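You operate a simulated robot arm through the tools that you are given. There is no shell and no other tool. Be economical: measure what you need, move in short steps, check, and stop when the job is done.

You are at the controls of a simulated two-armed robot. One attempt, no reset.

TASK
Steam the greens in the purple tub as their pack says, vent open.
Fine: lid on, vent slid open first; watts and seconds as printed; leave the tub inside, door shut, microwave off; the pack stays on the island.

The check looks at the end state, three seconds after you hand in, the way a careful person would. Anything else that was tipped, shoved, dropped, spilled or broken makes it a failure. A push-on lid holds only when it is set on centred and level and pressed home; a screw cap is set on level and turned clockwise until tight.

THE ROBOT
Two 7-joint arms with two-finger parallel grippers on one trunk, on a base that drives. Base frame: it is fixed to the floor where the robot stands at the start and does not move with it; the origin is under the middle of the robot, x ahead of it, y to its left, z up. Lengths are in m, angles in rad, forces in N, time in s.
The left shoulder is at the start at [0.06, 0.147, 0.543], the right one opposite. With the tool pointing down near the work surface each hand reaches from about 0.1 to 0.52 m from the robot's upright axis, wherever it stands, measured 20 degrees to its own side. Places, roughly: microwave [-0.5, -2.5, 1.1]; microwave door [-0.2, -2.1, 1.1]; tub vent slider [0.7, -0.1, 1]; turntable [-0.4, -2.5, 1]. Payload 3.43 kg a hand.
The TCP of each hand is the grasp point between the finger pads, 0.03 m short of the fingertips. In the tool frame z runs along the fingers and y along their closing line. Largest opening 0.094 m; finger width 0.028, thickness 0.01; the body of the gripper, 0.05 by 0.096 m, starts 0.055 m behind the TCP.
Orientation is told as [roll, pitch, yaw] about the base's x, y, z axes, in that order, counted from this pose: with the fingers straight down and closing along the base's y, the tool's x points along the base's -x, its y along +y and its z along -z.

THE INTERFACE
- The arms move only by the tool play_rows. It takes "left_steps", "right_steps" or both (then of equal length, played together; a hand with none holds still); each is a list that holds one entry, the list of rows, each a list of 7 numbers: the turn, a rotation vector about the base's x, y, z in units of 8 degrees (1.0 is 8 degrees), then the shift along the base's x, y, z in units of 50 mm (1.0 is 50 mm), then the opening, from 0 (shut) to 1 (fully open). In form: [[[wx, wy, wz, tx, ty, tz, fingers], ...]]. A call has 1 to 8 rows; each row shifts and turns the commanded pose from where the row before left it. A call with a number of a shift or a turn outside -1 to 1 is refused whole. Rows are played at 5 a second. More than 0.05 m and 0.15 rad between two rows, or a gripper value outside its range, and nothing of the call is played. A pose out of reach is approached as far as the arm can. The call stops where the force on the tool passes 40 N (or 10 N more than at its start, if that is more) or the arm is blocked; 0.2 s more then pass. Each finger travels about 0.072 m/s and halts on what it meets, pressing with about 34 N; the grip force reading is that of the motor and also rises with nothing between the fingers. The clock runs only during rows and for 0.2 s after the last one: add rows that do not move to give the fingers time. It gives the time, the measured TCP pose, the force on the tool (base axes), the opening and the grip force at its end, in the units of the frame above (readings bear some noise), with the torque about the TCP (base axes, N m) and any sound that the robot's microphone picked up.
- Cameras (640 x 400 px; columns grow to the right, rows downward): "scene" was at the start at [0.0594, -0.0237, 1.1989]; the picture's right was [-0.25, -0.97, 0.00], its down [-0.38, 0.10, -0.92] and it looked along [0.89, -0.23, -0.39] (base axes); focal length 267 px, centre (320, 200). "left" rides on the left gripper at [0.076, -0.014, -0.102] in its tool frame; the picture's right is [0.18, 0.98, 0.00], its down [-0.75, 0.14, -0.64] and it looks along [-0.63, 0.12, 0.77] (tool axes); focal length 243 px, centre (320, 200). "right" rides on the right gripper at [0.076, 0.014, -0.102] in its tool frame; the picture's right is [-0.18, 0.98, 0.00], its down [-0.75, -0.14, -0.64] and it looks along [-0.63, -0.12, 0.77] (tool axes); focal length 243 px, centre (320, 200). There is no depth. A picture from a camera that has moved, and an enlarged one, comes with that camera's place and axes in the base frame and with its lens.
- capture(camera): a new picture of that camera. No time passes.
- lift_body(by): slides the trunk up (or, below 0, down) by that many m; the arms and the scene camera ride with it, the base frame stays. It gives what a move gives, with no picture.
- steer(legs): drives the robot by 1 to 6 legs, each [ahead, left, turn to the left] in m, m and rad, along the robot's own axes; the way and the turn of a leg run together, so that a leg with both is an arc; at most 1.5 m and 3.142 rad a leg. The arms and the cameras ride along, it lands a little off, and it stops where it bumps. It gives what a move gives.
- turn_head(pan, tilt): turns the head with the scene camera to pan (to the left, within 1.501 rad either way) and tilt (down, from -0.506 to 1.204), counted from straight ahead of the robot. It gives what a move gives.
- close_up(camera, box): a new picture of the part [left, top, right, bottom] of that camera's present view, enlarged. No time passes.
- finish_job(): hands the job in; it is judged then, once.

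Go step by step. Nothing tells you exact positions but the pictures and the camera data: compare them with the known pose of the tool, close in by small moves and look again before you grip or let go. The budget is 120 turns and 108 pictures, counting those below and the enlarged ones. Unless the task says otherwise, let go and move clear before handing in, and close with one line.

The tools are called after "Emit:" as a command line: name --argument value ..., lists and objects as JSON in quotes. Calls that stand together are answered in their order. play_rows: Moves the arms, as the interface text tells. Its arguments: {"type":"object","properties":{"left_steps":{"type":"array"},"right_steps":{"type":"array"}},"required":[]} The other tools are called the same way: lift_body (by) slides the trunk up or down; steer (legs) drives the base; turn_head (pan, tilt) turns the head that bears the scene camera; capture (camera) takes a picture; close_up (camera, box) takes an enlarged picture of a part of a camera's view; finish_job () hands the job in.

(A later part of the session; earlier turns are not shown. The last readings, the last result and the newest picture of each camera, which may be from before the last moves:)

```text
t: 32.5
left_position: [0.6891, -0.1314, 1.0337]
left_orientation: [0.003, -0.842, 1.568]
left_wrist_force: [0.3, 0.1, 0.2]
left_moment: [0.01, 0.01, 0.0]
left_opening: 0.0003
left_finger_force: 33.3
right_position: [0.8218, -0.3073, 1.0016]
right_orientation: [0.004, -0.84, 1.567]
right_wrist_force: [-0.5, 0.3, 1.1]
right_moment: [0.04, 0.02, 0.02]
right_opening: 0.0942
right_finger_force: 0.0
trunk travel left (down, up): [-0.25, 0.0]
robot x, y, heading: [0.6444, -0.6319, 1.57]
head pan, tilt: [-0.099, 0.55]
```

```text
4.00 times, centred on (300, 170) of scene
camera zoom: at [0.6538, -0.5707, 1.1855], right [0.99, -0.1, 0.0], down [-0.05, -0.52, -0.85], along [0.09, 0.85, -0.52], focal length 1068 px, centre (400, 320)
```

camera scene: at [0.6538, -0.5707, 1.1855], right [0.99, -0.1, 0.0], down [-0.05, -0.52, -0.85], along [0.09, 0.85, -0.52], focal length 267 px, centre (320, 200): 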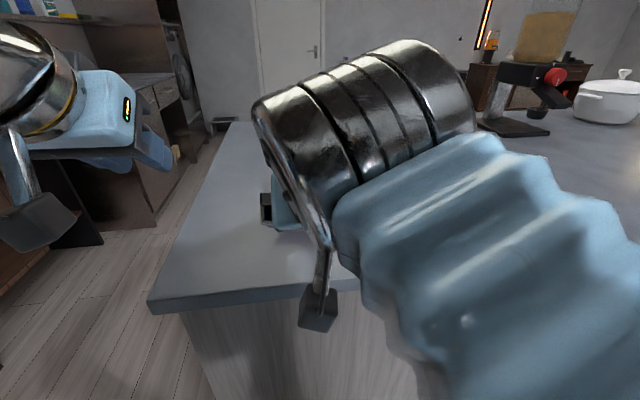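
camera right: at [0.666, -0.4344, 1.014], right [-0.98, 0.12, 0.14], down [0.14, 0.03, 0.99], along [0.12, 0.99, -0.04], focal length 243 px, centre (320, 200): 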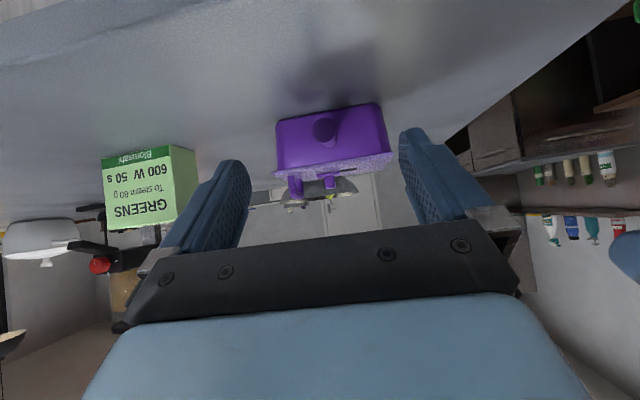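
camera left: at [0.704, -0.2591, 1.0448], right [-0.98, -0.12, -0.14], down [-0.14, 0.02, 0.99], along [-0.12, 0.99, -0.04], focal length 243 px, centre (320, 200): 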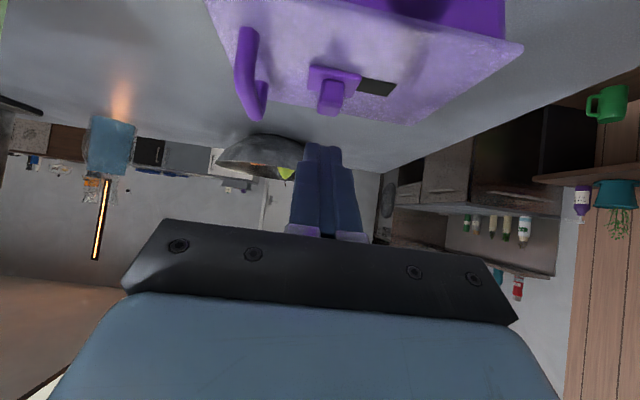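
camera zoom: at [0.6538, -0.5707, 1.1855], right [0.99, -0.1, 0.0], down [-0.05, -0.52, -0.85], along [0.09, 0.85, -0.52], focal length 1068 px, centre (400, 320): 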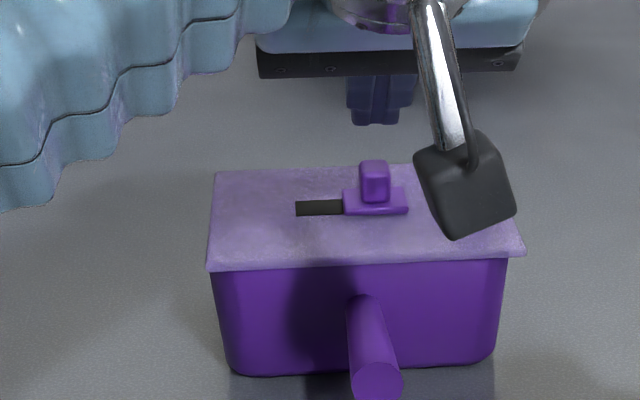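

The closed fingers line up over the knob, but the lid is about 3 mm right of where it started. I'll first nudge it back by pushing its handle from the +x side.

Emit:
play_rows --left_steps '[[[0, 0, 0, 0, 0, 0.5, 0], [0, 0, 0, 0.8, 0, 0, 0], [0, 0, 0, 0.7, 0.2, 0, 0], [0, 0, 0, 0, 0, -0.6, 0], [0, 0, 0, 0, 0, -0.45, 0], [0, 0, 0, 0, 0, 0, 0]]]'

Emit:
capture --camera "left"

Emit:
close_up --camera "scene" --box '[250, 120, 390, 220]'

```text
t: 33.9
left_position: [0.7661, -0.1222, 1.0087]
left_orientation: [0.0, -0.842, 1.567]
left_wrist_force: [-0.8, -0.9, 0.8]
left_moment: [0.0, 0.01, 0.01]
left_opening: 0.0
left_finger_force: 32.9
right_position: [0.8234, -0.3068, 1.0027]
right_orientation: [0.002, -0.836, 1.566]
right_wrist_force: [0.2, -0.9, 0.2]
right_moment: [0.01, 0.06, -0.01]
right_opening: 0.094
right_finger_force: 0.1
trunk travel left (down, up): [-0.25, 0.0]
robot x, y, heading: [0.6442, -0.6306, 1.568]
head pan, tilt: [-0.099, 0.55]
```

```text
68 pictures are left
camera left: at [0.7803, -0.2496, 1.0191], right [-0.98, -0.12, -0.14], down [-0.14, 0.02, 0.99], along [-0.12, 0.99, -0.04], focal length 243 px, centre (320, 200)
```

left: 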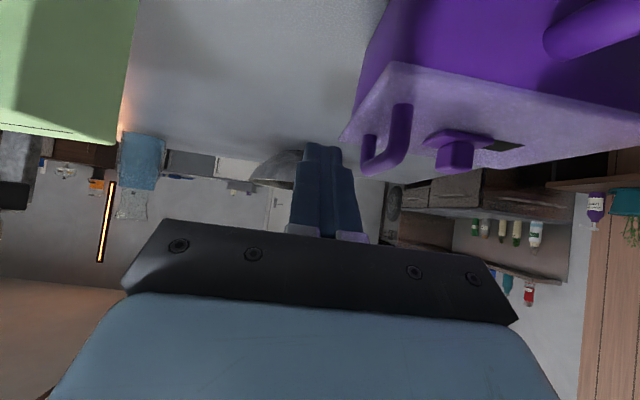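

```text
4.00 times, centred on (320, 170) of scene
camera zoom: at [0.6537, -0.5707, 1.1855], right [0.99, -0.1, 0.0], down [-0.05, -0.52, -0.85], along [0.09, 0.85, -0.52], focal length 1068 px, centre (320, 320)
```

zoom: 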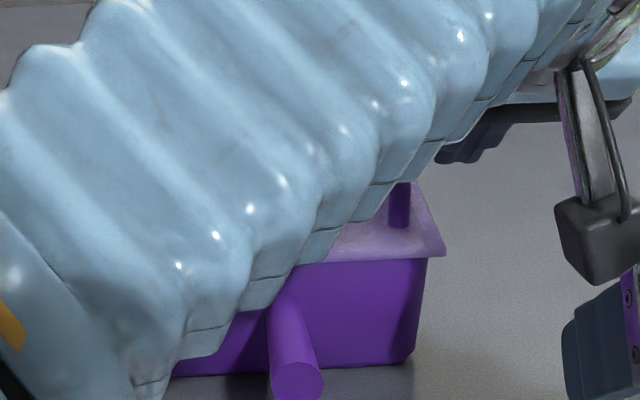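

Emit:
play_rows --left_steps '[[[0, 0, 0, -0.1, 0, 0, 0], [0, 0, 0, -0.1, 0, 0, 0], [0, 0, 0, -0.08, 0, 0, 0]]]'

Emit:
capture --camera "left"

```text
t: 34.7
left_position: [0.7506, -0.1224, 1.0077]
left_orientation: [0.001, -0.841, 1.567]
left_wrist_force: [0.3, 0.8, -0.3]
left_moment: [-0.05, -0.02, 0.02]
left_opening: 0.0001
left_finger_force: 33.0
right_position: [0.822, -0.3077, 1.0018]
right_orientation: [0.003, -0.838, 1.567]
right_wrist_force: [0.0, 0.1, 0.3]
right_moment: [0.0, -0.03, 0.0]
right_opening: 0.0941
right_finger_force: 0.0
trunk travel left (down, up): [-0.25, 0.0]
robot x, y, heading: [0.6429, -0.632, 1.567]
head pan, tilt: [-0.099, 0.55]
```

```text
66 pictures are left
camera left: at [0.7651, -0.2495, 1.0184], right [-0.98, -0.12, -0.14], down [-0.14, 0.03, 0.99], along [-0.12, 0.99, -0.04], focal length 243 px, centre (320, 200)
```

left: 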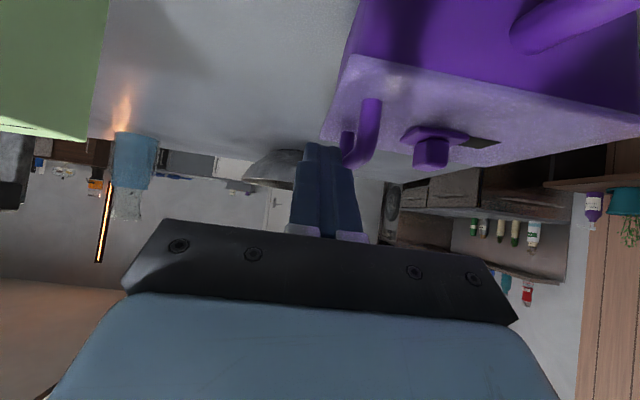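

Emit:
play_rows --left_steps '[[[0, 0, 0, -0.03, 0, 0, 0], [0, 0, 0, -0.03, 0, 0, 0], [0, 0, 0, 0, 0, 0, 0]]]'

Emit:
close_up --camera "scene" --box '[250, 120, 390, 220]'

```text
t: 35.5
left_position: [0.7466, -0.1222, 1.0079]
left_orientation: [0.002, -0.841, 1.567]
left_wrist_force: [0.2, 0.8, -0.1]
left_moment: [0.07, -0.02, 0.02]
left_opening: 0.0
left_finger_force: 32.8
right_position: [0.8234, -0.3059, 1.003]
right_orientation: [0.004, -0.838, 1.568]
right_wrist_force: [0.1, 0.1, -0.1]
right_moment: [0.0, 0.0, -0.02]
right_opening: 0.094
right_finger_force: 0.0
trunk travel left (down, up): [-0.25, 0.0]
robot x, y, heading: [0.6423, -0.6264, 1.57]
head pan, tilt: [-0.099, 0.55]
```

```text
4.00 times, centred on (320, 170) of scene
camera zoom: at [0.6538, -0.5706, 1.1855], right [0.99, -0.1, 0.0], down [-0.05, -0.52, -0.85], along [0.09, 0.85, -0.52], focal length 1068 px, centre (320, 320)
```

zoom: 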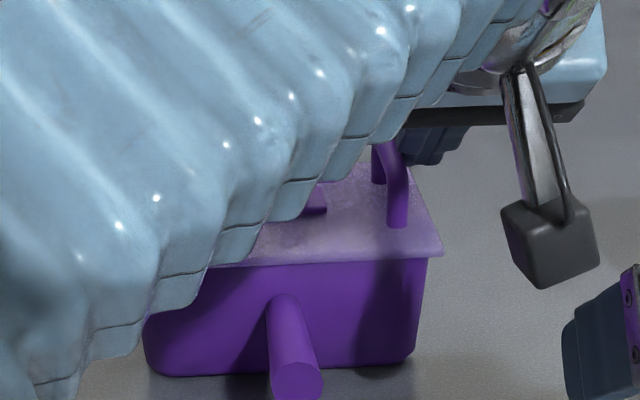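

Emit:
play_rows --left_steps '[[[0, 0, 0, -0.03, 0, 0, 0], [0, 0, 0, -0.03, 0, 0, 0], [0, 0, 0, 0, 0, 0, 0]]]'

Emit:
close_up --camera "scene" --box '[250, 120, 390, 220]'

```text
t: 36.3
left_position: [0.7436, -0.1229, 1.0078]
left_orientation: [0.001, -0.841, 1.566]
left_wrist_force: [-0.6, 0.8, 0.0]
left_moment: [-0.01, 0.02, 0.0]
left_opening: 0.0
left_finger_force: 33.3
right_position: [0.8221, -0.3081, 1.0021]
right_orientation: [0.004, -0.837, 1.566]
right_wrist_force: [0.5, -0.1, 0.5]
right_moment: [-0.01, 0.02, 0.02]
right_opening: 0.0939
right_finger_force: 0.1
trunk travel left (down, up): [-0.25, 0.0]
robot x, y, heading: [0.6429, -0.63, 1.569]
head pan, tilt: [-0.099, 0.55]
```

```text
4.00 times, centred on (320, 170) of scene
camera zoom: at [0.6538, -0.5706, 1.1855], right [0.99, -0.1, 0.0], down [-0.05, -0.52, -0.85], along [0.09, 0.85, -0.52], focal length 1068 px, centre (320, 320)
```

zoom: 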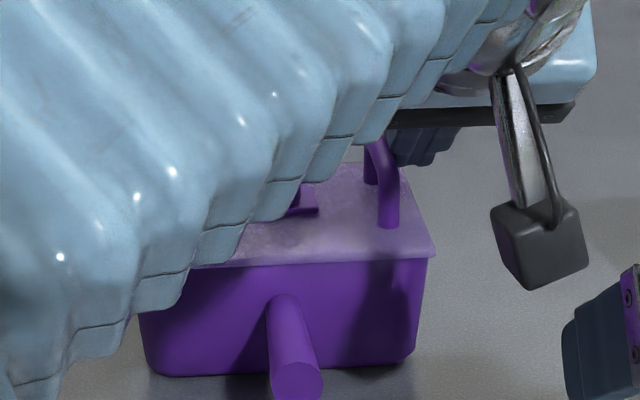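

The lid is back to its original overhang, and it moved with almost no force, so it isn't pressed home yet. Next I go back above the knob to press down.

Emit:
play_rows --left_steps '[[[0, 0, 0, 0.3, 0, 0, 0], [0, 0, 0, 0, 0, 0.9, 0], [0, 0, 0, -0.75, -0.1, 0, 0], [0, 0, 0, -0.69, -0.1, 0, 0], [0, 0, 0, 0, 0, -0.4, 0], [0, 0, 0, 0, 0, 0, 0]]]'

Emit:
capture --camera "left"

Emit:
close_up --camera "scene" --box '[230, 120, 370, 220]'

```text
t: 37.7
left_position: [0.6861, -0.1344, 1.0317]
left_orientation: [0.002, -0.84, 1.569]
left_wrist_force: [-0.1, -1.4, -0.4]
left_moment: [0.0, -0.05, -0.02]
left_opening: 0.0
left_finger_force: 32.8
right_position: [0.8231, -0.3065, 1.0016]
right_orientation: [0.005, -0.838, 1.567]
right_wrist_force: [0.4, 0.3, -0.4]
right_moment: [0.01, -0.01, 0.02]
right_opening: 0.094
right_finger_force: 0.0
trunk travel left (down, up): [-0.25, 0.0]
robot x, y, heading: [0.6484, -0.6321, 1.57]
head pan, tilt: [-0.099, 0.55]
```

```text
63 pictures are left
camera left: at [0.7003, -0.2613, 1.0439], right [-0.98, -0.12, -0.14], down [-0.14, 0.02, 0.99], along [-0.12, 0.99, -0.04], focal length 243 px, centre (320, 200)
```

left: 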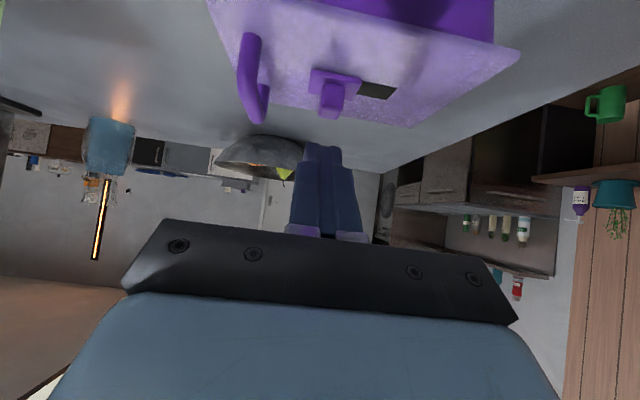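

```text
4.00 times, centred on (300, 170) of scene
camera zoom: at [0.6538, -0.5706, 1.1855], right [0.99, -0.1, 0.0], down [-0.05, -0.52, -0.85], along [0.09, 0.85, -0.52], focal length 1068 px, centre (400, 320)
```

zoom: 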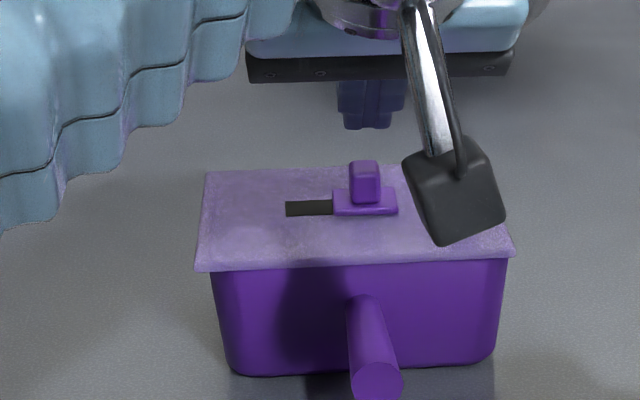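

The lid now sits about 1.5 mm too far left. With the slider at its +x stop, pushing the knob in +x shifts the lid back without closing the vent.

Emit:
play_rows --left_steps '[[[0, 0, 0, -0.72, 0.08, 0, 0], [0, 0, 0, 0, 0, -0.49, 0], [0, 0, 0, 0.2, 0, 0, 0], [0, 0, 0, 0.1, 0, 0, 0], [0, 0, 0, 0.05, 0, 0, 0], [0, 0, 0, 0, 0, 0, 0]]]'

Emit:
close_up --camera "scene" --box '[230, 120, 370, 220]'

```text
t: 39.1
left_position: [0.6672, -0.1289, 1.0086]
left_orientation: [0.001, -0.842, 1.568]
left_wrist_force: [-0.4, -0.6, -0.3]
left_moment: [0.0, 0.01, -0.04]
left_opening: 0.0
left_finger_force: 33.0
right_position: [0.8224, -0.3065, 1.0021]
right_orientation: [0.003, -0.839, 1.57]
right_wrist_force: [0.0, -0.6, -0.2]
right_moment: [0.01, 0.01, 0.03]
right_opening: 0.0939
right_finger_force: 0.1
trunk travel left (down, up): [-0.25, 0.0]
robot x, y, heading: [0.6428, -0.6269, 1.565]
head pan, tilt: [-0.099, 0.55]
```

```text
4.00 times, centred on (300, 170) of scene
camera zoom: at [0.6537, -0.5706, 1.1855], right [0.99, -0.1, 0.0], down [-0.05, -0.52, -0.85], along [0.09, 0.85, -0.52], focal length 1068 px, centre (400, 320)
```

zoom: 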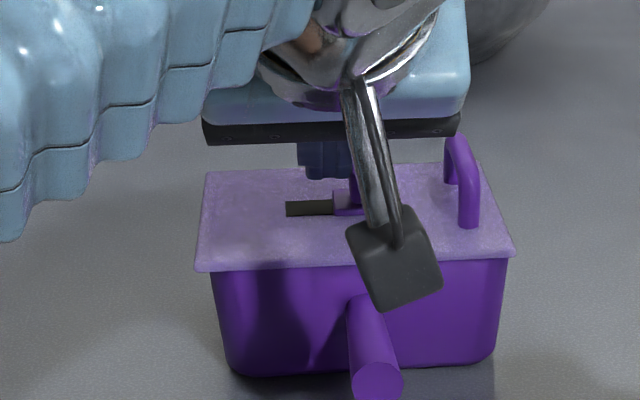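

Emit:
play_rows --left_steps '[[[0, 0, 0, 0.03, 0, 0, 0], [0, 0, 0, 0.02, 0, 0, 0], [0, 0, 0, 0, 0, 0, 0]]]'

Emit:
close_up --camera "scene" --box '[230, 120, 370, 220]'

```text
t: 39.9
left_position: [0.6709, -0.1292, 1.0081]
left_orientation: [0.0, -0.839, 1.566]
left_wrist_force: [-0.8, 0.1, -0.3]
left_moment: [0.01, 0.01, -0.03]
left_opening: 0.0001
left_finger_force: 33.1
right_position: [0.822, -0.3069, 1.0016]
right_orientation: [0.003, -0.839, 1.567]
right_wrist_force: [0.2, -0.2, -0.2]
right_moment: [0.02, 0.0, 0.01]
right_opening: 0.0937
right_finger_force: 0.0
trunk travel left (down, up): [-0.25, 0.0]
robot x, y, heading: [0.6464, -0.6296, 1.569]
head pan, tilt: [-0.099, 0.55]
```

```text
4.00 times, centred on (300, 170) of scene
camera zoom: at [0.6537, -0.5707, 1.1855], right [0.99, -0.1, 0.0], down [-0.05, -0.52, -0.85], along [0.09, 0.85, -0.52], focal length 1068 px, centre (400, 320)
```

zoom: 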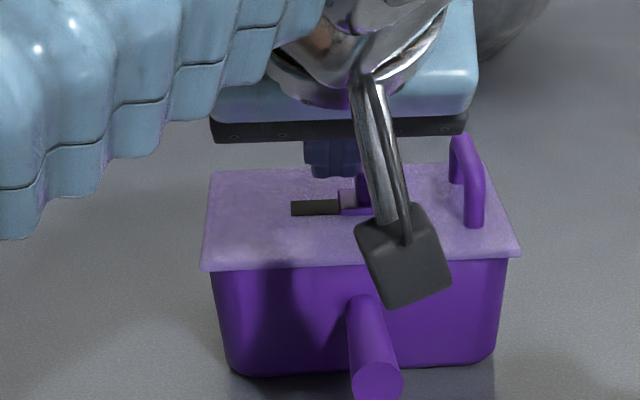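

The lid is centred again. Now I'll lift, move over the knob and press.

Emit:
play_rows --left_steps '[[[0, 0, 0, -0.2, 0, 0, 0], [0, 0, 0, 0, 0, 0.5, 0], [0, 0, 0, 0.54, -0.04, 0, 0], [0, 0, 0, 0, 0, -0.15, 0], [0, 0, 0, 0, 0, -0.1, 0], [0, 0, 0, 0, 0, -0.06, 0], [0, 0, 0, 0, 0, -0.06, 0]]]'

```text
t: 41.5
left_position: [0.6886, -0.1312, 1.0164]
left_orientation: [-0.002, -0.845, 1.569]
left_wrist_force: [0.0, 3.2, 18.7]
left_moment: [0.3, 0.02, 0.02]
left_opening: 0.0001
left_finger_force: 33.2
right_position: [0.8224, -0.307, 1.004]
right_orientation: [0.004, -0.839, 1.567]
right_wrist_force: [0.0, 0.0, 0.2]
right_moment: [0.02, 0.02, 0.01]
right_opening: 0.094
right_finger_force: 0.1
trunk travel left (down, up): [-0.25, 0.0]
robot x, y, heading: [0.6432, -0.6277, 1.565]
head pan, tilt: [-0.099, 0.55]
```

Emit:
play_rows --left_steps '[[[0, 0, 0, 0, 0, -0.05, 0], [0, 0, 0, 0, 0, -0.05, 0], [0, 0, 0, 0, 0, -0.05, 0], [0, 0, 0, 0, 0, 0, 0]]]'

Emit:
close_up --camera "scene" --box '[230, 120, 370, 220]'

```text
t: 42.0
left_position: [0.6866, -0.1317, 1.0168]
left_orientation: [-0.013, -0.855, 1.573]
left_wrist_force: [0.3, 1.0, 12.1]
left_moment: [0.18, 0.02, -0.11]
left_opening: 0.0001
left_finger_force: 33.2
right_position: [0.8223, -0.3084, 1.0023]
right_orientation: [0.002, -0.837, 1.569]
right_wrist_force: [-0.2, -0.3, -0.3]
right_moment: [0.01, 0.04, -0.02]
right_opening: 0.0939
right_finger_force: 0.0
trunk travel left (down, up): [-0.25, 0.0]
robot x, y, heading: [0.6403, -0.6298, 1.566]
head pan, tilt: [-0.099, 0.55]
stopped in row 2 (left hand): the force on the tool passed its limit at 44 N (the readings are from after the stop); the commanded pose is now the measured one
```

```text
4.00 times, centred on (300, 170) of scene
camera zoom: at [0.6537, -0.5714, 1.1852], right [0.99, -0.1, 0.0], down [-0.05, -0.52, -0.85], along [0.09, 0.85, -0.52], focal length 1068 px, centre (400, 320)
```

zoom: 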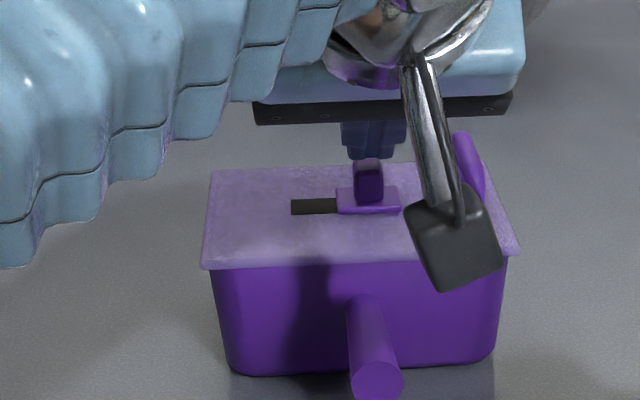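

I pressed with 44 N, though the slider slipped back about 2 mm. I'll push the knob toward +x again, which also tests whether the lid is now held.

Emit:
play_rows --left_steps '[[[0, 0, 0, 0, 0, 0.5, 0], [0, 0, 0, -0.7, 0.05, 0, 0], [0, 0, 0, 0, 0, -0.66, 0], [0, 0, 0, 0.2, 0, 0, 0], [0, 0, 0, 0.14, 0, 0, 0], [0, 0, 0, 0.05, 0, 0, 0], [0, 0, 0, 0, 0, 0, 0]]]'

Emit:
close_up --camera "scene" --box '[230, 120, 370, 220]'

```text
t: 43.6
left_position: [0.6723, -0.1266, 1.0069]
left_orientation: [-0.009, -0.852, 1.572]
left_wrist_force: [-0.2, 0.5, -0.2]
left_moment: [0.02, 0.01, -0.01]
left_opening: 0.0
left_finger_force: 33.1
right_position: [0.8228, -0.3065, 1.0019]
right_orientation: [0.004, -0.837, 1.567]
right_wrist_force: [-0.4, -0.3, 0.1]
right_moment: [0.0, -0.01, -0.03]
right_opening: 0.0938
right_finger_force: 0.1
trunk travel left (down, up): [-0.25, 0.0]
robot x, y, heading: [0.6449, -0.6299, 1.57]
head pan, tilt: [-0.099, 0.55]
```

```text
4.00 times, centred on (300, 170) of scene
camera zoom: at [0.6537, -0.5706, 1.1855], right [0.99, -0.1, 0.0], down [-0.05, -0.52, -0.85], along [0.09, 0.85, -0.52], focal length 1068 px, centre (400, 320)
```

zoom: 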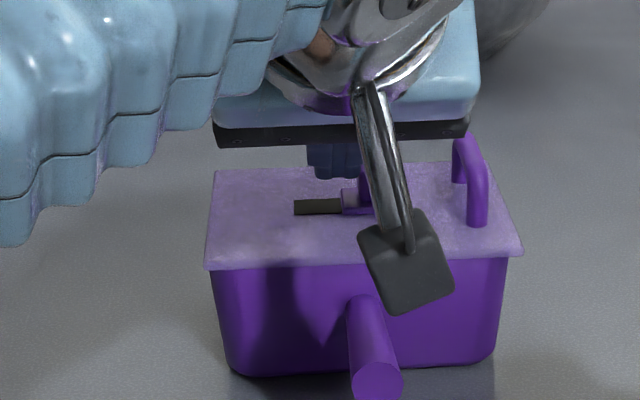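

The vent is fully open and the lid is seated within about 1 mm; it just has a little free play. I'll retract the left hand and bring the right hand to the tub handle.

Emit:
play_rows --left_steps '[[[0, 0, 0, -0.2, 0, 0, 0], [0, 0, 0, 0, 0, 1, 0], [0, 0, 0, -0.7, -0.7, 0.1, 0.2], [0, 0, 0, -0.7, -0.7, 0, 0.2], [0, 0, 0, -0.7, -0.7, 0, 0.2], [0, 0, 0, -0.7, -0.7, 0, 0.2], [0, 0, 0, -0.7, -0.5, 0, 0.2], [0, 0, 0, -0.3, -0.5, 0, 0.2]]]'

Emit:
play_rows --right_steps '[[[0, 0, 0, -1, 0, 0, 1], [0, 0, 0, -1, 0, 0, 1], [0, 0, 0, -0.85, 0.1, 0, 1], [0, 0, 0, 0, 0.5, -0.5, 1], [0, 0, 0, 0, 0, -0.5, 1], [0, 0, 0, 0, 0, 0, 1]]]'

Emit:
capture --camera "right"

```text
t: 45.4
left_position: [0.4712, -0.3185, 1.0624]
left_orientation: [-0.007, -0.852, 1.573]
left_wrist_force: [-0.4, 0.2, 1.0]
left_moment: [-0.01, 0.01, 0.02]
left_opening: 0.0188
left_finger_force: 0.0
right_position: [0.823, -0.3055, 1.002]
right_orientation: [0.004, -0.837, 1.567]
right_wrist_force: [0.1, 0.3, 0.2]
right_moment: [0.01, 0.03, -0.01]
right_opening: 0.094
right_finger_force: 0.0
trunk travel left (down, up): [-0.25, 0.0]
robot x, y, heading: [0.6451, -0.6304, 1.57]
head pan, tilt: [-0.099, 0.55]
```

```text
t: 46.8
left_position: [0.4709, -0.3176, 1.0625]
left_orientation: [-0.01, -0.853, 1.573]
left_wrist_force: [0.2, 0.2, 0.2]
left_moment: [-0.02, 0.0, -0.03]
left_opening: 0.0189
left_finger_force: 0.0
right_position: [0.6783, -0.2766, 0.952]
right_orientation: [0.004, -0.838, 1.564]
right_wrist_force: [-0.5, 0.0, -0.4]
right_moment: [-0.02, 0.01, 0.01]
right_opening: 0.0939
right_finger_force: 0.0
trunk travel left (down, up): [-0.25, 0.0]
robot x, y, heading: [0.6489, -0.6262, 1.57]
head pan, tilt: [-0.099, 0.55]
```

```text
57 pictures are left
camera right: at [0.6629, -0.4052, 0.9642], right [-0.98, 0.12, 0.14], down [0.14, 0.03, 0.99], along [0.12, 0.99, -0.04], focal length 243 px, centre (320, 200)
```

right: 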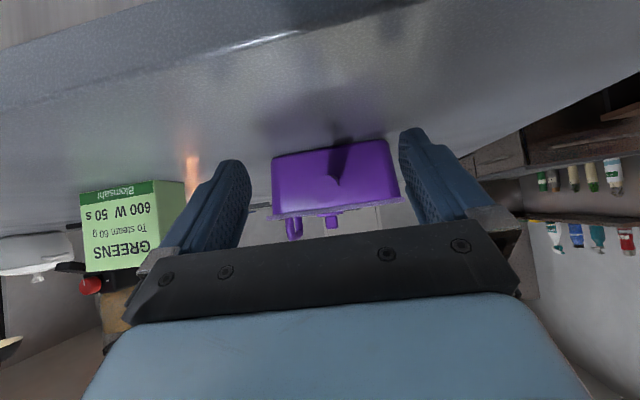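

Emit:
close_up --camera "right" --box '[255, 120, 415, 240]'

```text
3.33 times, centred on (335, 180) of right
camera zoom: at [0.6629, -0.4052, 0.9642], right [-0.98, 0.12, 0.14], down [0.14, 0.03, 0.99], along [0.12, 0.99, -0.04], focal length 809 px, centre (270, 267)
```

zoom: 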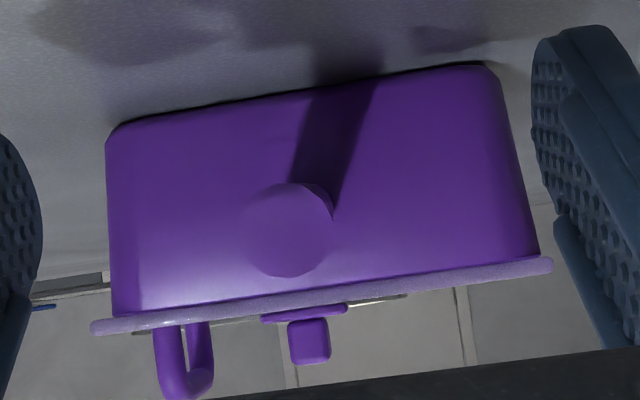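

The handle tip is at (0.678, -0.24, 0.951), centred between the fingers. I'll move in and grip.

Emit:
play_rows --right_steps '[[[0, 0, 0, 0, 0.6, 0, 1], [0, 0, 0, 0, 0.68, 0, 1], [0, 0, 0, 0, 0, 0, 0.6], [0, 0, 0, 0, 0, 0, 0.4], [0, 0, 0, 0, 0, 0, 0.3], [0, 0, 0, 0, 0, 0, 0.0], [0, 0, 0, 0, 0, 0, 0.0]]]'

Emit:
capture --camera "right"

```text
t: 48.4
left_position: [0.4711, -0.3175, 1.0632]
left_orientation: [-0.009, -0.851, 1.572]
left_wrist_force: [-0.2, 0.6, -0.4]
left_moment: [0.03, -0.02, -0.02]
left_opening: 0.0187
left_finger_force: 0.0
right_position: [0.6797, -0.2116, 0.9501]
right_orientation: [0.003, -0.839, 1.567]
right_wrist_force: [-0.4, 1.1, 0.3]
right_moment: [0.05, -0.01, 0.03]
right_opening: 0.022
right_finger_force: 34.0
trunk travel left (down, up): [-0.25, 0.0]
robot x, y, heading: [0.6451, -0.6299, 1.562]
head pan, tilt: [-0.099, 0.55]
```

```text
55 pictures are left
camera right: at [0.6646, -0.3396, 0.9627], right [-0.98, 0.12, 0.14], down [0.14, 0.03, 0.99], along [0.12, 0.99, -0.04], focal length 243 px, centre (320, 200)
```

right: 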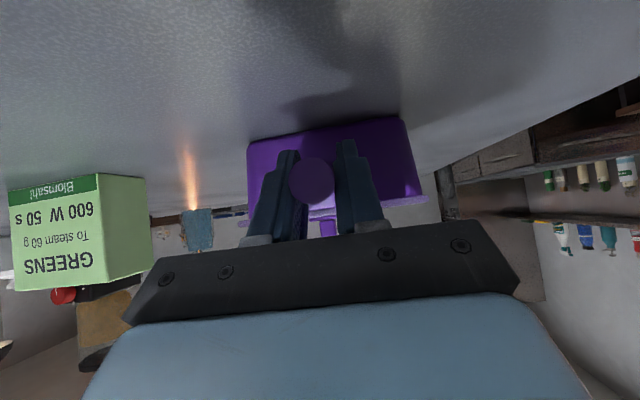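

Gripped (22 mm opening). I'll lift slowly and check the weight and tilt.

Emit:
play_rows --right_steps '[[[0, 0, 0, 0, 0, 0.1, 0], [0, 0, 0, 0, 0, 0.2, 0], [0, 0, 0, 0, 0, 0.3, 0], [0, 0, 0, 0, 0, 0.3, 0], [0, 0, 0, 0, 0, 0.3, 0], [0, 0, 0, 0, 0, 0, 0]]]'

Emit:
capture --camera "right"

Emit:
capture --camera "scene"

```text
t: 49.8
left_position: [0.4705, -0.3177, 1.0622]
left_orientation: [-0.008, -0.851, 1.572]
left_wrist_force: [0.8, -0.8, -0.1]
left_moment: [0.02, 0.01, -0.03]
left_opening: 0.0186
left_finger_force: 0.1
right_position: [0.6802, -0.213, 1.0129]
right_orientation: [0.002, -0.837, 1.567]
right_wrist_force: [0.9, -0.8, -3.8]
right_moment: [-0.27, 0.0, -0.02]
right_opening: 0.0216
right_finger_force: 34.1
trunk travel left (down, up): [-0.25, 0.0]
robot x, y, heading: [0.6437, -0.6314, 1.57]
head pan, tilt: [-0.099, 0.55]
```

```text
54 pictures are left
camera right: at [0.6645, -0.3399, 1.0241], right [-0.98, 0.13, 0.14], down [0.14, 0.03, 0.99], along [0.12, 0.99, -0.04], focal length 243 px, centre (320, 200)
```

right: 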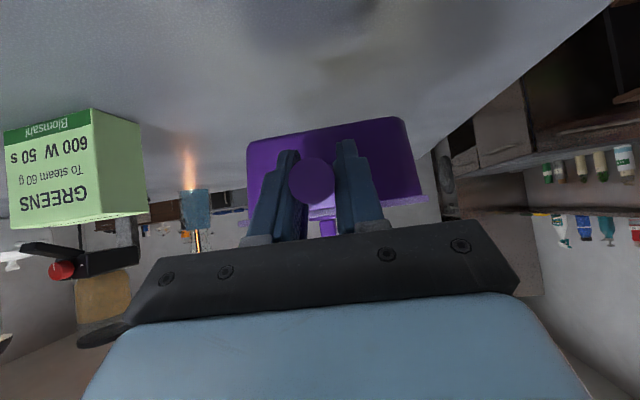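

```text
53 pictures are left
camera scene: at [0.6537, -0.5704, 1.1855], right [0.99, -0.1, 0.0], down [-0.05, -0.52, -0.85], along [0.09, 0.85, -0.52], focal length 267 px, centre (320, 200)
```

scene: 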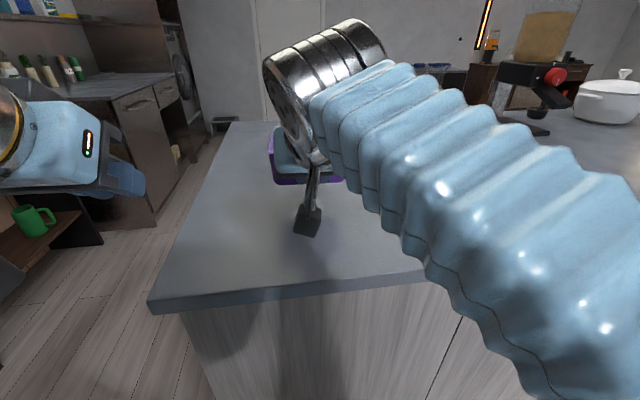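

The tub is held securely (about 0.4 kg) and the lid is on. I'll raise it a bit, back off, turn around and go stand off from the microwave.

Emit:
play_rows --right_steps '[[[0, 0, 0, 0, -0.2, 0.4, 0], [0, 0, 0, 0, -0.3, 0.5, 0], [0, 0, 0, 0, -0.4, 0.4, 0], [0, 0, 0, 0, -0.4, 0.1, 0], [0, 0, 0, 0, 0, 0, 0]]]'

Emit:
steer --legs '[[-0.47, 0, 0], [0, 0, -1.57], [0, 0, -1.57], [0, -0.85, 0]]'

Emit:
turn_head --pan 0.0 --tilt 0.2

Emit:
capture --camera "scene"

Emit:
capture --camera "right"

```text
t: 51.0
left_position: [0.4713, -0.3182, 1.0618]
left_orientation: [-0.01, -0.852, 1.575]
left_wrist_force: [0.3, -0.4, -0.3]
left_moment: [-0.04, -0.03, -0.03]
left_opening: 0.0189
left_finger_force: 0.1
right_position: [0.6798, -0.2755, 1.0808]
right_orientation: [0.004, -0.837, 1.567]
right_wrist_force: [0.6, 0.2, -3.3]
right_moment: [-0.31, 0.03, -0.01]
right_opening: 0.0217
right_finger_force: 33.5
trunk travel left (down, up): [-0.25, 0.0]
robot x, y, heading: [0.6455, -0.6322, 1.574]
head pan, tilt: [-0.099, 0.55]
```

```text
t: 65.5
left_position: [-0.0223, -1.4023, 1.0634]
left_orientation: [-0.009, -0.851, -1.556]
left_wrist_force: [-0.4, 0.0, -0.1]
left_moment: [-0.02, 0.02, 0.0]
left_opening: 0.0189
left_finger_force: 0.1
right_position: [-0.2309, -1.4474, 1.0811]
right_orientation: [0.001, -0.839, -1.562]
right_wrist_force: [0.1, -0.5, -3.3]
right_moment: [0.31, 0.01, -0.02]
right_opening: 0.0216
right_finger_force: 33.8
trunk travel left (down, up): [-0.25, 0.0]
robot x, y, heading: [-0.2034, -1.0964, -1.559]
head pan, tilt: [-0.099, 0.55]
```

```text
t: 66.3
left_position: [-0.0231, -1.4022, 1.0626]
left_orientation: [-0.01, -0.853, -1.555]
left_wrist_force: [1.1, -0.7, 0.7]
left_moment: [-0.01, 0.03, 0.0]
left_opening: 0.019
left_finger_force: 0.1
right_position: [-0.2312, -1.4459, 1.0822]
right_orientation: [0.003, -0.839, -1.562]
right_wrist_force: [0.5, 0.5, -3.7]
right_moment: [0.33, 0.0, 0.0]
right_opening: 0.0216
right_finger_force: 33.7
trunk travel left (down, up): [-0.25, 0.0]
robot x, y, heading: [-0.1994, -1.0948, -1.561]
head pan, tilt: [0.0, 0.201]
```

```text
52 pictures are left
camera scene: at [-0.2004, -1.157, 1.2177], right [-1.0, -0.01, 0.0], down [0.0, 0.2, -0.98], along [0.01, -0.98, -0.2], focal length 267 px, centre (320, 200)
```

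scene: 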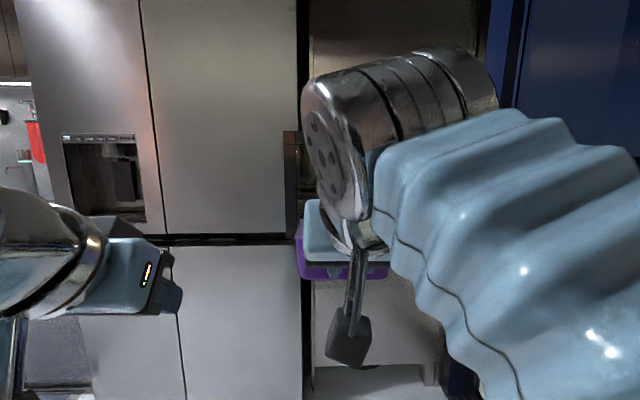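

```text
51 pictures are left
camera right: at [-0.219, -1.3205, 1.094], right [0.98, -0.11, 0.14], down [-0.14, -0.03, 0.99], along [-0.11, -0.99, -0.04], focal length 243 px, centre (320, 200)
```

right: 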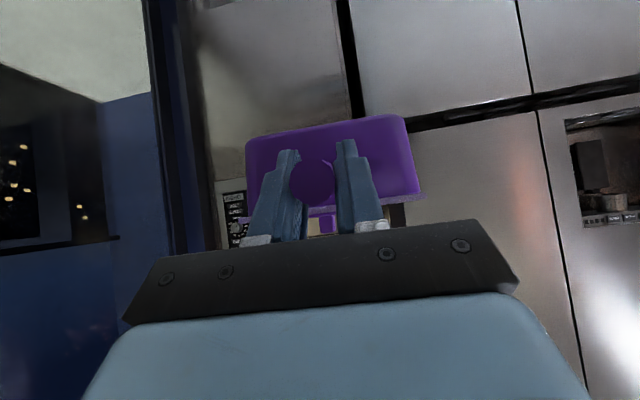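

The right arm blocks the head view, so I'll look through the left wrist camera.

Emit:
capture --camera "left"

```text
50 pictures are left
camera left: at [-0.0373, -1.2752, 1.0719], right [0.98, 0.13, -0.14], down [0.15, -0.01, 0.99], along [0.13, -0.99, -0.03], focal length 243 px, centre (320, 200)
```

left: 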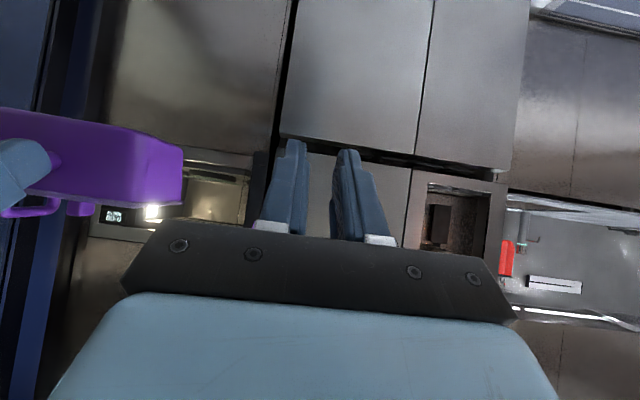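

Emit:
close_up --camera "left" --box '[80, 130, 290, 250]'

```text
3.05 times, centred on (185, 190) of left
camera zoom: at [-0.0373, -1.2752, 1.0719], right [0.98, 0.13, -0.14], down [0.15, -0.01, 0.99], along [0.13, -0.99, -0.03], focal length 739 px, centre (731, 230)
```

zoom: 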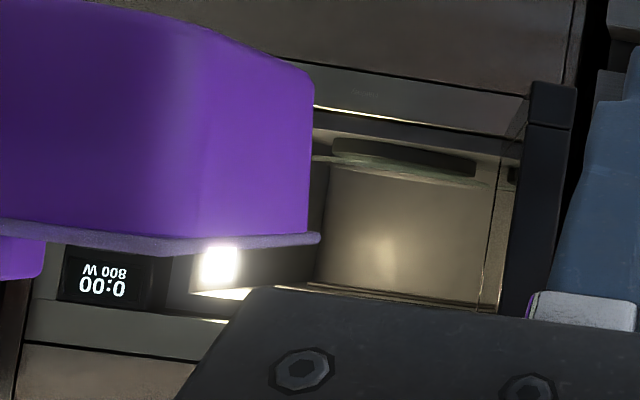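

The tub rides level. I'll turn the robot a bit to the right and pan the head left to see the microwave past the arm.

Emit:
steer --legs '[[0, 0, -0.5]]'

Emit:
turn_head --pan 0.5 --tilt 0.2

Emit:
capture --camera "scene"

```text
t: 68.1
left_position: [-0.1901, -1.4495, 1.0618]
left_orientation: [-0.008, -0.851, -2.054]
left_wrist_force: [0.2, -0.2, -0.7]
left_moment: [-0.03, 0.01, -0.01]
left_opening: 0.0187
left_finger_force: 0.0
right_position: [-0.396, -1.3895, 1.0811]
right_orientation: [0.003, -0.838, -2.057]
right_wrist_force: [0.2, 0.7, -3.0]
right_moment: [0.28, -0.12, -0.03]
right_opening: 0.0214
right_finger_force: 34.2
trunk travel left (down, up): [-0.25, 0.0]
robot x, y, heading: [-0.2007, -1.0965, -2.056]
head pan, tilt: [0.0, 0.201]
```

```text
t: 69.1
left_position: [-0.1918, -1.4494, 1.0616]
left_orientation: [-0.008, -0.851, -2.052]
left_wrist_force: [-0.7, -1.0, -0.6]
left_moment: [0.01, 0.0, 0.01]
left_opening: 0.0187
left_finger_force: 0.1
right_position: [-0.3963, -1.3902, 1.0818]
right_orientation: [0.002, -0.838, -2.057]
right_wrist_force: [0.1, -0.3, -4.5]
right_moment: [0.28, -0.16, 0.04]
right_opening: 0.0217
right_finger_force: 33.8
trunk travel left (down, up): [-0.25, 0.0]
robot x, y, heading: [-0.2011, -1.095, -2.054]
head pan, tilt: [0.499, 0.201]
```

```text
48 pictures are left
camera scene: at [-0.1861, -1.1605, 1.2177], right [-1.0, -0.01, 0.0], down [0.0, 0.2, -0.98], along [0.01, -0.98, -0.2], focal length 267 px, centre (320, 200)
```

scene: 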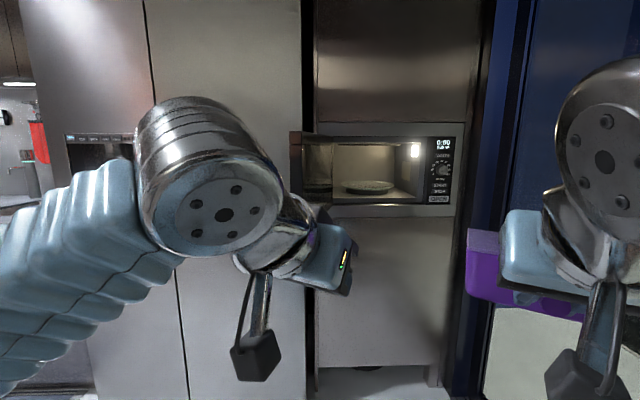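

Emit:
close_up --camera "scene" --box '[280, 115, 480, 225]'

```text
3.20 times, centred on (380, 170) of scene
camera zoom: at [-0.1861, -1.1605, 1.2177], right [-1.0, -0.01, 0.0], down [0.0, 0.2, -0.98], along [0.01, -0.98, -0.2], focal length 854 px, centre (128, 296)
```

zoom: 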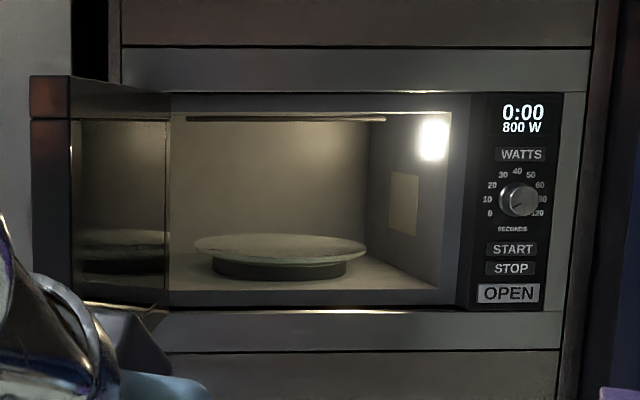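

I now have the geometry. The panel plane is y≈-2.24, the opening spans x -0.57..-0.22 and z 1.0..1.25, the plate centre is near (-0.42, -2.52), and the door is open about 110° with its edge near (-0.10, -1.90). I'll face the microwave and move the left arm out so it stays outside the door.

Emit:
steer --legs '[[0, 0, 0.485]]'

Emit:
play_rows --left_steps '[[[0, 0, 0, 0.73, 0.5, 0, 0], [0, 0, 0, 0.73, 0.5, 0, 0], [0, 0, 0, 0.73, 0.5, 0, 0], [0, 0, 0, 0.73, 0.5, 0, 0], [0, 0, 0, 0.73, 0.5, 0, 0], [0, 0, 0, 0.73, 0.5, 0, 0], [0, 0, 0, 0, 0, 0, 0]]]'

Emit:
turn_head --pan 0.9 --tilt 0.4

Emit:
capture --camera "scene"

```text
t: 70.8
left_position: [-0.0276, -1.4058, 1.0621]
left_orientation: [-0.009, -0.851, -1.574]
left_wrist_force: [0.2, -0.1, 0.1]
left_moment: [0.01, -0.02, 0.01]
left_opening: 0.0188
left_finger_force: 0.0
right_position: [-0.2382, -1.4459, 1.0815]
right_orientation: [0.003, -0.838, -1.58]
right_wrist_force: [0.2, -0.4, -4.0]
right_moment: [0.33, -0.02, 0.0]
right_opening: 0.0215
right_finger_force: 33.7
trunk travel left (down, up): [-0.25, 0.0]
robot x, y, heading: [-0.2008, -1.0934, -1.578]
head pan, tilt: [0.499, 0.201]
```

```text
t: 72.4
left_position: [0.1886, -1.2578, 1.0637]
left_orientation: [-0.009, -0.852, -1.575]
left_wrist_force: [0.6, 0.2, -1.0]
left_moment: [0.04, 0.01, -0.03]
left_opening: 0.0
left_finger_force: 32.9
right_position: [-0.237, -1.447, 1.0814]
right_orientation: [0.003, -0.838, -1.578]
right_wrist_force: [0.2, 0.2, -3.0]
right_moment: [0.32, -0.01, -0.01]
right_opening: 0.0214
right_finger_force: 34.1
trunk travel left (down, up): [-0.25, 0.0]
robot x, y, heading: [-0.199, -1.0944, -1.581]
head pan, tilt: [0.499, 0.201]
```

```text
t: 73.3
left_position: [0.1888, -1.2581, 1.0631]
left_orientation: [-0.008, -0.851, -1.576]
left_wrist_force: [-0.6, 0.7, -0.1]
left_moment: [0.0, 0.01, 0.01]
left_opening: 0.0
left_finger_force: 32.5
right_position: [-0.2369, -1.4468, 1.0814]
right_orientation: [0.005, -0.837, -1.581]
right_wrist_force: [-0.7, 0.5, -3.3]
right_moment: [0.29, -0.03, 0.0]
right_opening: 0.0215
right_finger_force: 34.0
trunk travel left (down, up): [-0.25, 0.0]
robot x, y, heading: [-0.2011, -1.0944, -1.579]
head pan, tilt: [0.901, 0.4]
```

```text
46 pictures are left
camera scene: at [-0.1287, -1.122, 1.1992], right [-0.63, -0.78, 0.0], down [-0.3, 0.24, -0.92], along [0.72, -0.58, -0.39], focal length 267 px, centre (320, 200)
```

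scene: 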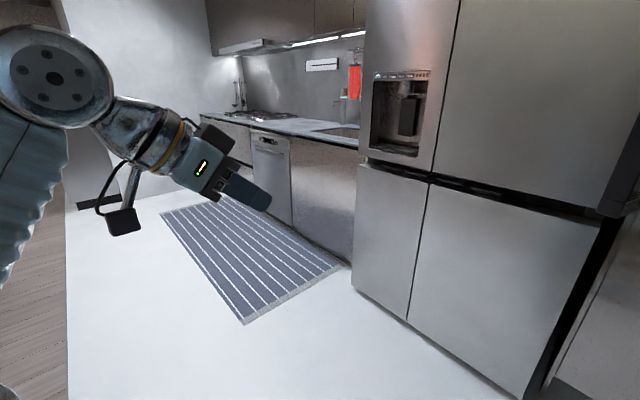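

The left arm is clear of the door's sweep. I'll raise the tub slightly and drive to a nearer standoff aligned with the cavity.

Emit:
play_rows --right_steps '[[[0, 0, 0, 0, 0, 0.3, 0], [0, 0, 0, 0, 0, 0.2, 0], [0, 0, 0, 0, 0, 0, 0]]]'

Emit:
steer --legs '[[0, -0.15, 0.008], [0.4, 0, 0]]'

Emit:
turn_head --pan -0.05 --tilt 0.3

Emit:
capture --camera "right"

Emit:
capture --camera "scene"

Emit:
capture --camera "left"

```text
t: 74.1
left_position: [0.1905, -1.2572, 1.0633]
left_orientation: [-0.009, -0.852, -1.575]
left_wrist_force: [0.0, -1.1, 0.2]
left_moment: [-0.01, 0.01, -0.01]
left_opening: 0.0002
left_finger_force: 33.2
right_position: [-0.2373, -1.4462, 1.1075]
right_orientation: [0.003, -0.838, -1.579]
right_wrist_force: [-1.0, -0.2, -3.1]
right_moment: [0.28, -0.02, -0.01]
right_opening: 0.0214
right_finger_force: 33.8
trunk travel left (down, up): [-0.25, 0.0]
robot x, y, heading: [-0.2007, -1.0917, -1.577]
head pan, tilt: [0.901, 0.4]
```

```text
t: 77.6
left_position: [0.0402, -1.6531, 1.064]
left_orientation: [-0.011, -0.851, -1.566]
left_wrist_force: [-0.3, -0.8, -0.3]
left_moment: [-0.01, -0.01, -0.04]
left_opening: 0.0002
left_finger_force: 33.1
right_position: [-0.3851, -1.8458, 1.1074]
right_orientation: [0.002, -0.838, -1.573]
right_wrist_force: [0.6, 0.2, -2.9]
right_moment: [0.31, 0.01, -0.05]
right_opening: 0.0215
right_finger_force: 34.3
trunk travel left (down, up): [-0.25, 0.0]
robot x, y, heading: [-0.3506, -1.4916, -1.569]
head pan, tilt: [0.901, 0.4]
```

```text
t: 78.8
left_position: [0.0405, -1.6532, 1.0639]
left_orientation: [-0.009, -0.853, -1.566]
left_wrist_force: [0.6, 0.4, 0.8]
left_moment: [0.01, -0.01, -0.02]
left_opening: 0.0001
left_finger_force: 33.2
right_position: [-0.3837, -1.8458, 1.1087]
right_orientation: [0.0, -0.837, -1.569]
right_wrist_force: [-0.2, -1.1, -4.0]
right_moment: [0.27, -0.03, 0.01]
right_opening: 0.0214
right_finger_force: 34.3
trunk travel left (down, up): [-0.25, 0.0]
robot x, y, heading: [-0.3488, -1.4919, -1.573]
head pan, tilt: [-0.051, 0.3]
```

```text
45 pictures are left
camera right: at [-0.3709, -1.7189, 1.1197], right [0.98, -0.12, 0.14], down [-0.14, -0.03, 0.99], along [-0.12, -0.99, -0.04], focal length 243 px, centre (320, 200)
```

right: 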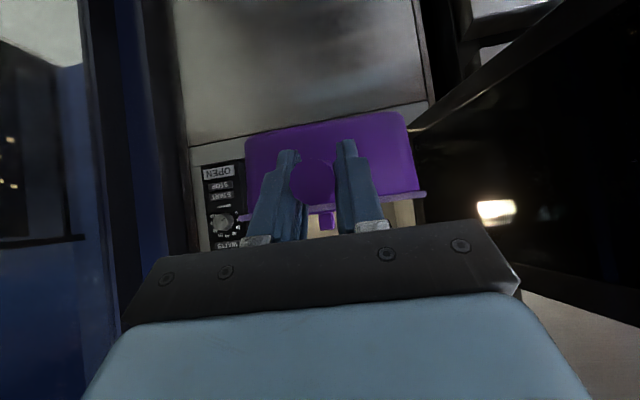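

```text
44 pictures are left
camera scene: at [-0.3557, -1.5565, 1.2085], right [-1.0, 0.05, 0.0], down [0.01, 0.3, -0.96], along [-0.05, -0.95, -0.3], focal length 267 px, centre (320, 200)
```

scene: 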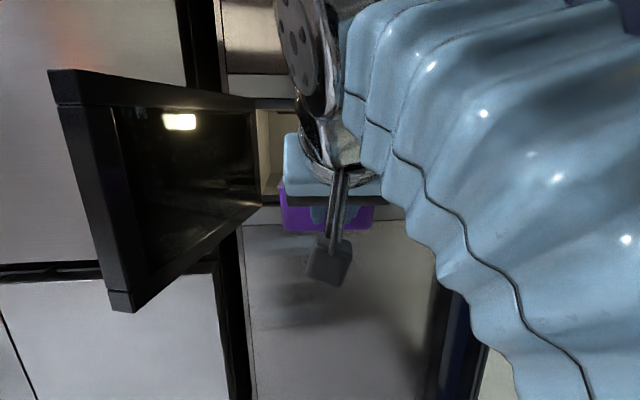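

```text
43 pictures are left
camera left: at [0.0272, -1.5266, 1.073], right [0.98, 0.12, -0.14], down [0.15, -0.01, 0.99], along [0.12, -0.99, -0.03], focal length 243 px, centre (320, 200)
```

left: 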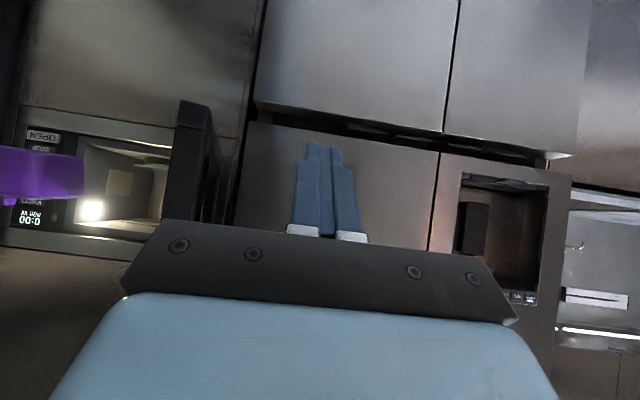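

The tub is lined up with the opening, needing only about 3 cm more to the right. I'll shift it and drive in part way.

Emit:
play_rows --right_steps '[[[0, 0, 0, -0.3, 0, 0, 0], [0, 0, 0, -0.3, 0, -0.1, 0], [0, 0, 0, 0, 0, 0, 0]]]'

Emit:
steer --legs '[[0.24, 0, 0]]'

Emit:
capture --camera "right"

Emit:
capture --camera "scene"

```text
t: 79.6
left_position: [0.0393, -1.6543, 1.0634]
left_orientation: [-0.009, -0.852, -1.565]
left_wrist_force: [-0.7, 0.6, -0.7]
left_moment: [0.03, -0.01, 0.02]
left_opening: 0.0
left_finger_force: 32.9
right_position: [-0.4137, -1.8467, 1.1015]
right_orientation: [0.003, -0.837, -1.573]
right_wrist_force: [-1.1, 0.4, -4.2]
right_moment: [0.31, -0.02, -0.02]
right_opening: 0.0218
right_finger_force: 34.0
trunk travel left (down, up): [-0.25, 0.0]
robot x, y, heading: [-0.3496, -1.4893, -1.566]
head pan, tilt: [-0.051, 0.3]
```

```text
t: 81.4
left_position: [0.0395, -1.9, 1.0645]
left_orientation: [-0.01, -0.851, -1.569]
left_wrist_force: [0.1, -0.4, -0.7]
left_moment: [0.0, -0.01, 0.0]
left_opening: 0.0
left_finger_force: 33.3
right_position: [-0.4169, -2.0902, 1.1016]
right_orientation: [0.004, -0.838, -1.577]
right_wrist_force: [0.2, 0.2, -3.8]
right_moment: [0.29, 0.02, -0.02]
right_opening: 0.0218
right_finger_force: 34.0
trunk travel left (down, up): [-0.25, 0.0]
robot x, y, heading: [-0.3513, -1.7412, -1.569]
head pan, tilt: [-0.051, 0.3]
```

```text
42 pictures are left
camera right: at [-0.403, -1.9638, 1.1138], right [0.98, -0.13, 0.14], down [-0.14, -0.03, 0.99], along [-0.12, -0.99, -0.04], focal length 243 px, centre (320, 200)
```

right: 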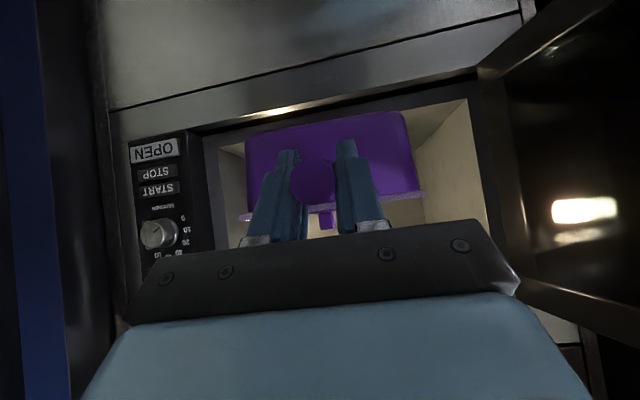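

```text
41 pictures are left
camera scene: at [-0.3567, -1.8005, 1.2085], right [-1.0, 0.05, 0.0], down [0.02, 0.3, -0.96], along [-0.05, -0.95, -0.3], focal length 267 px, centre (320, 200)
```

scene: 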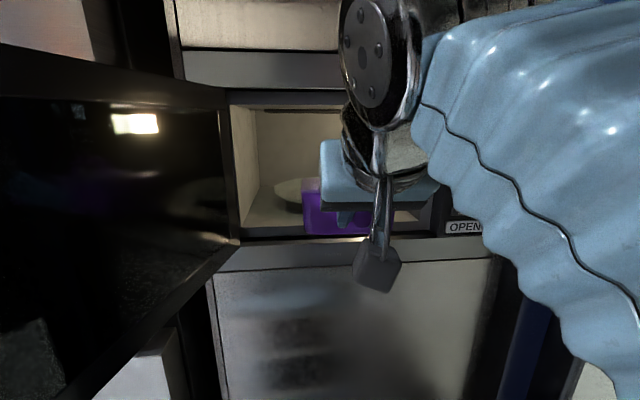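

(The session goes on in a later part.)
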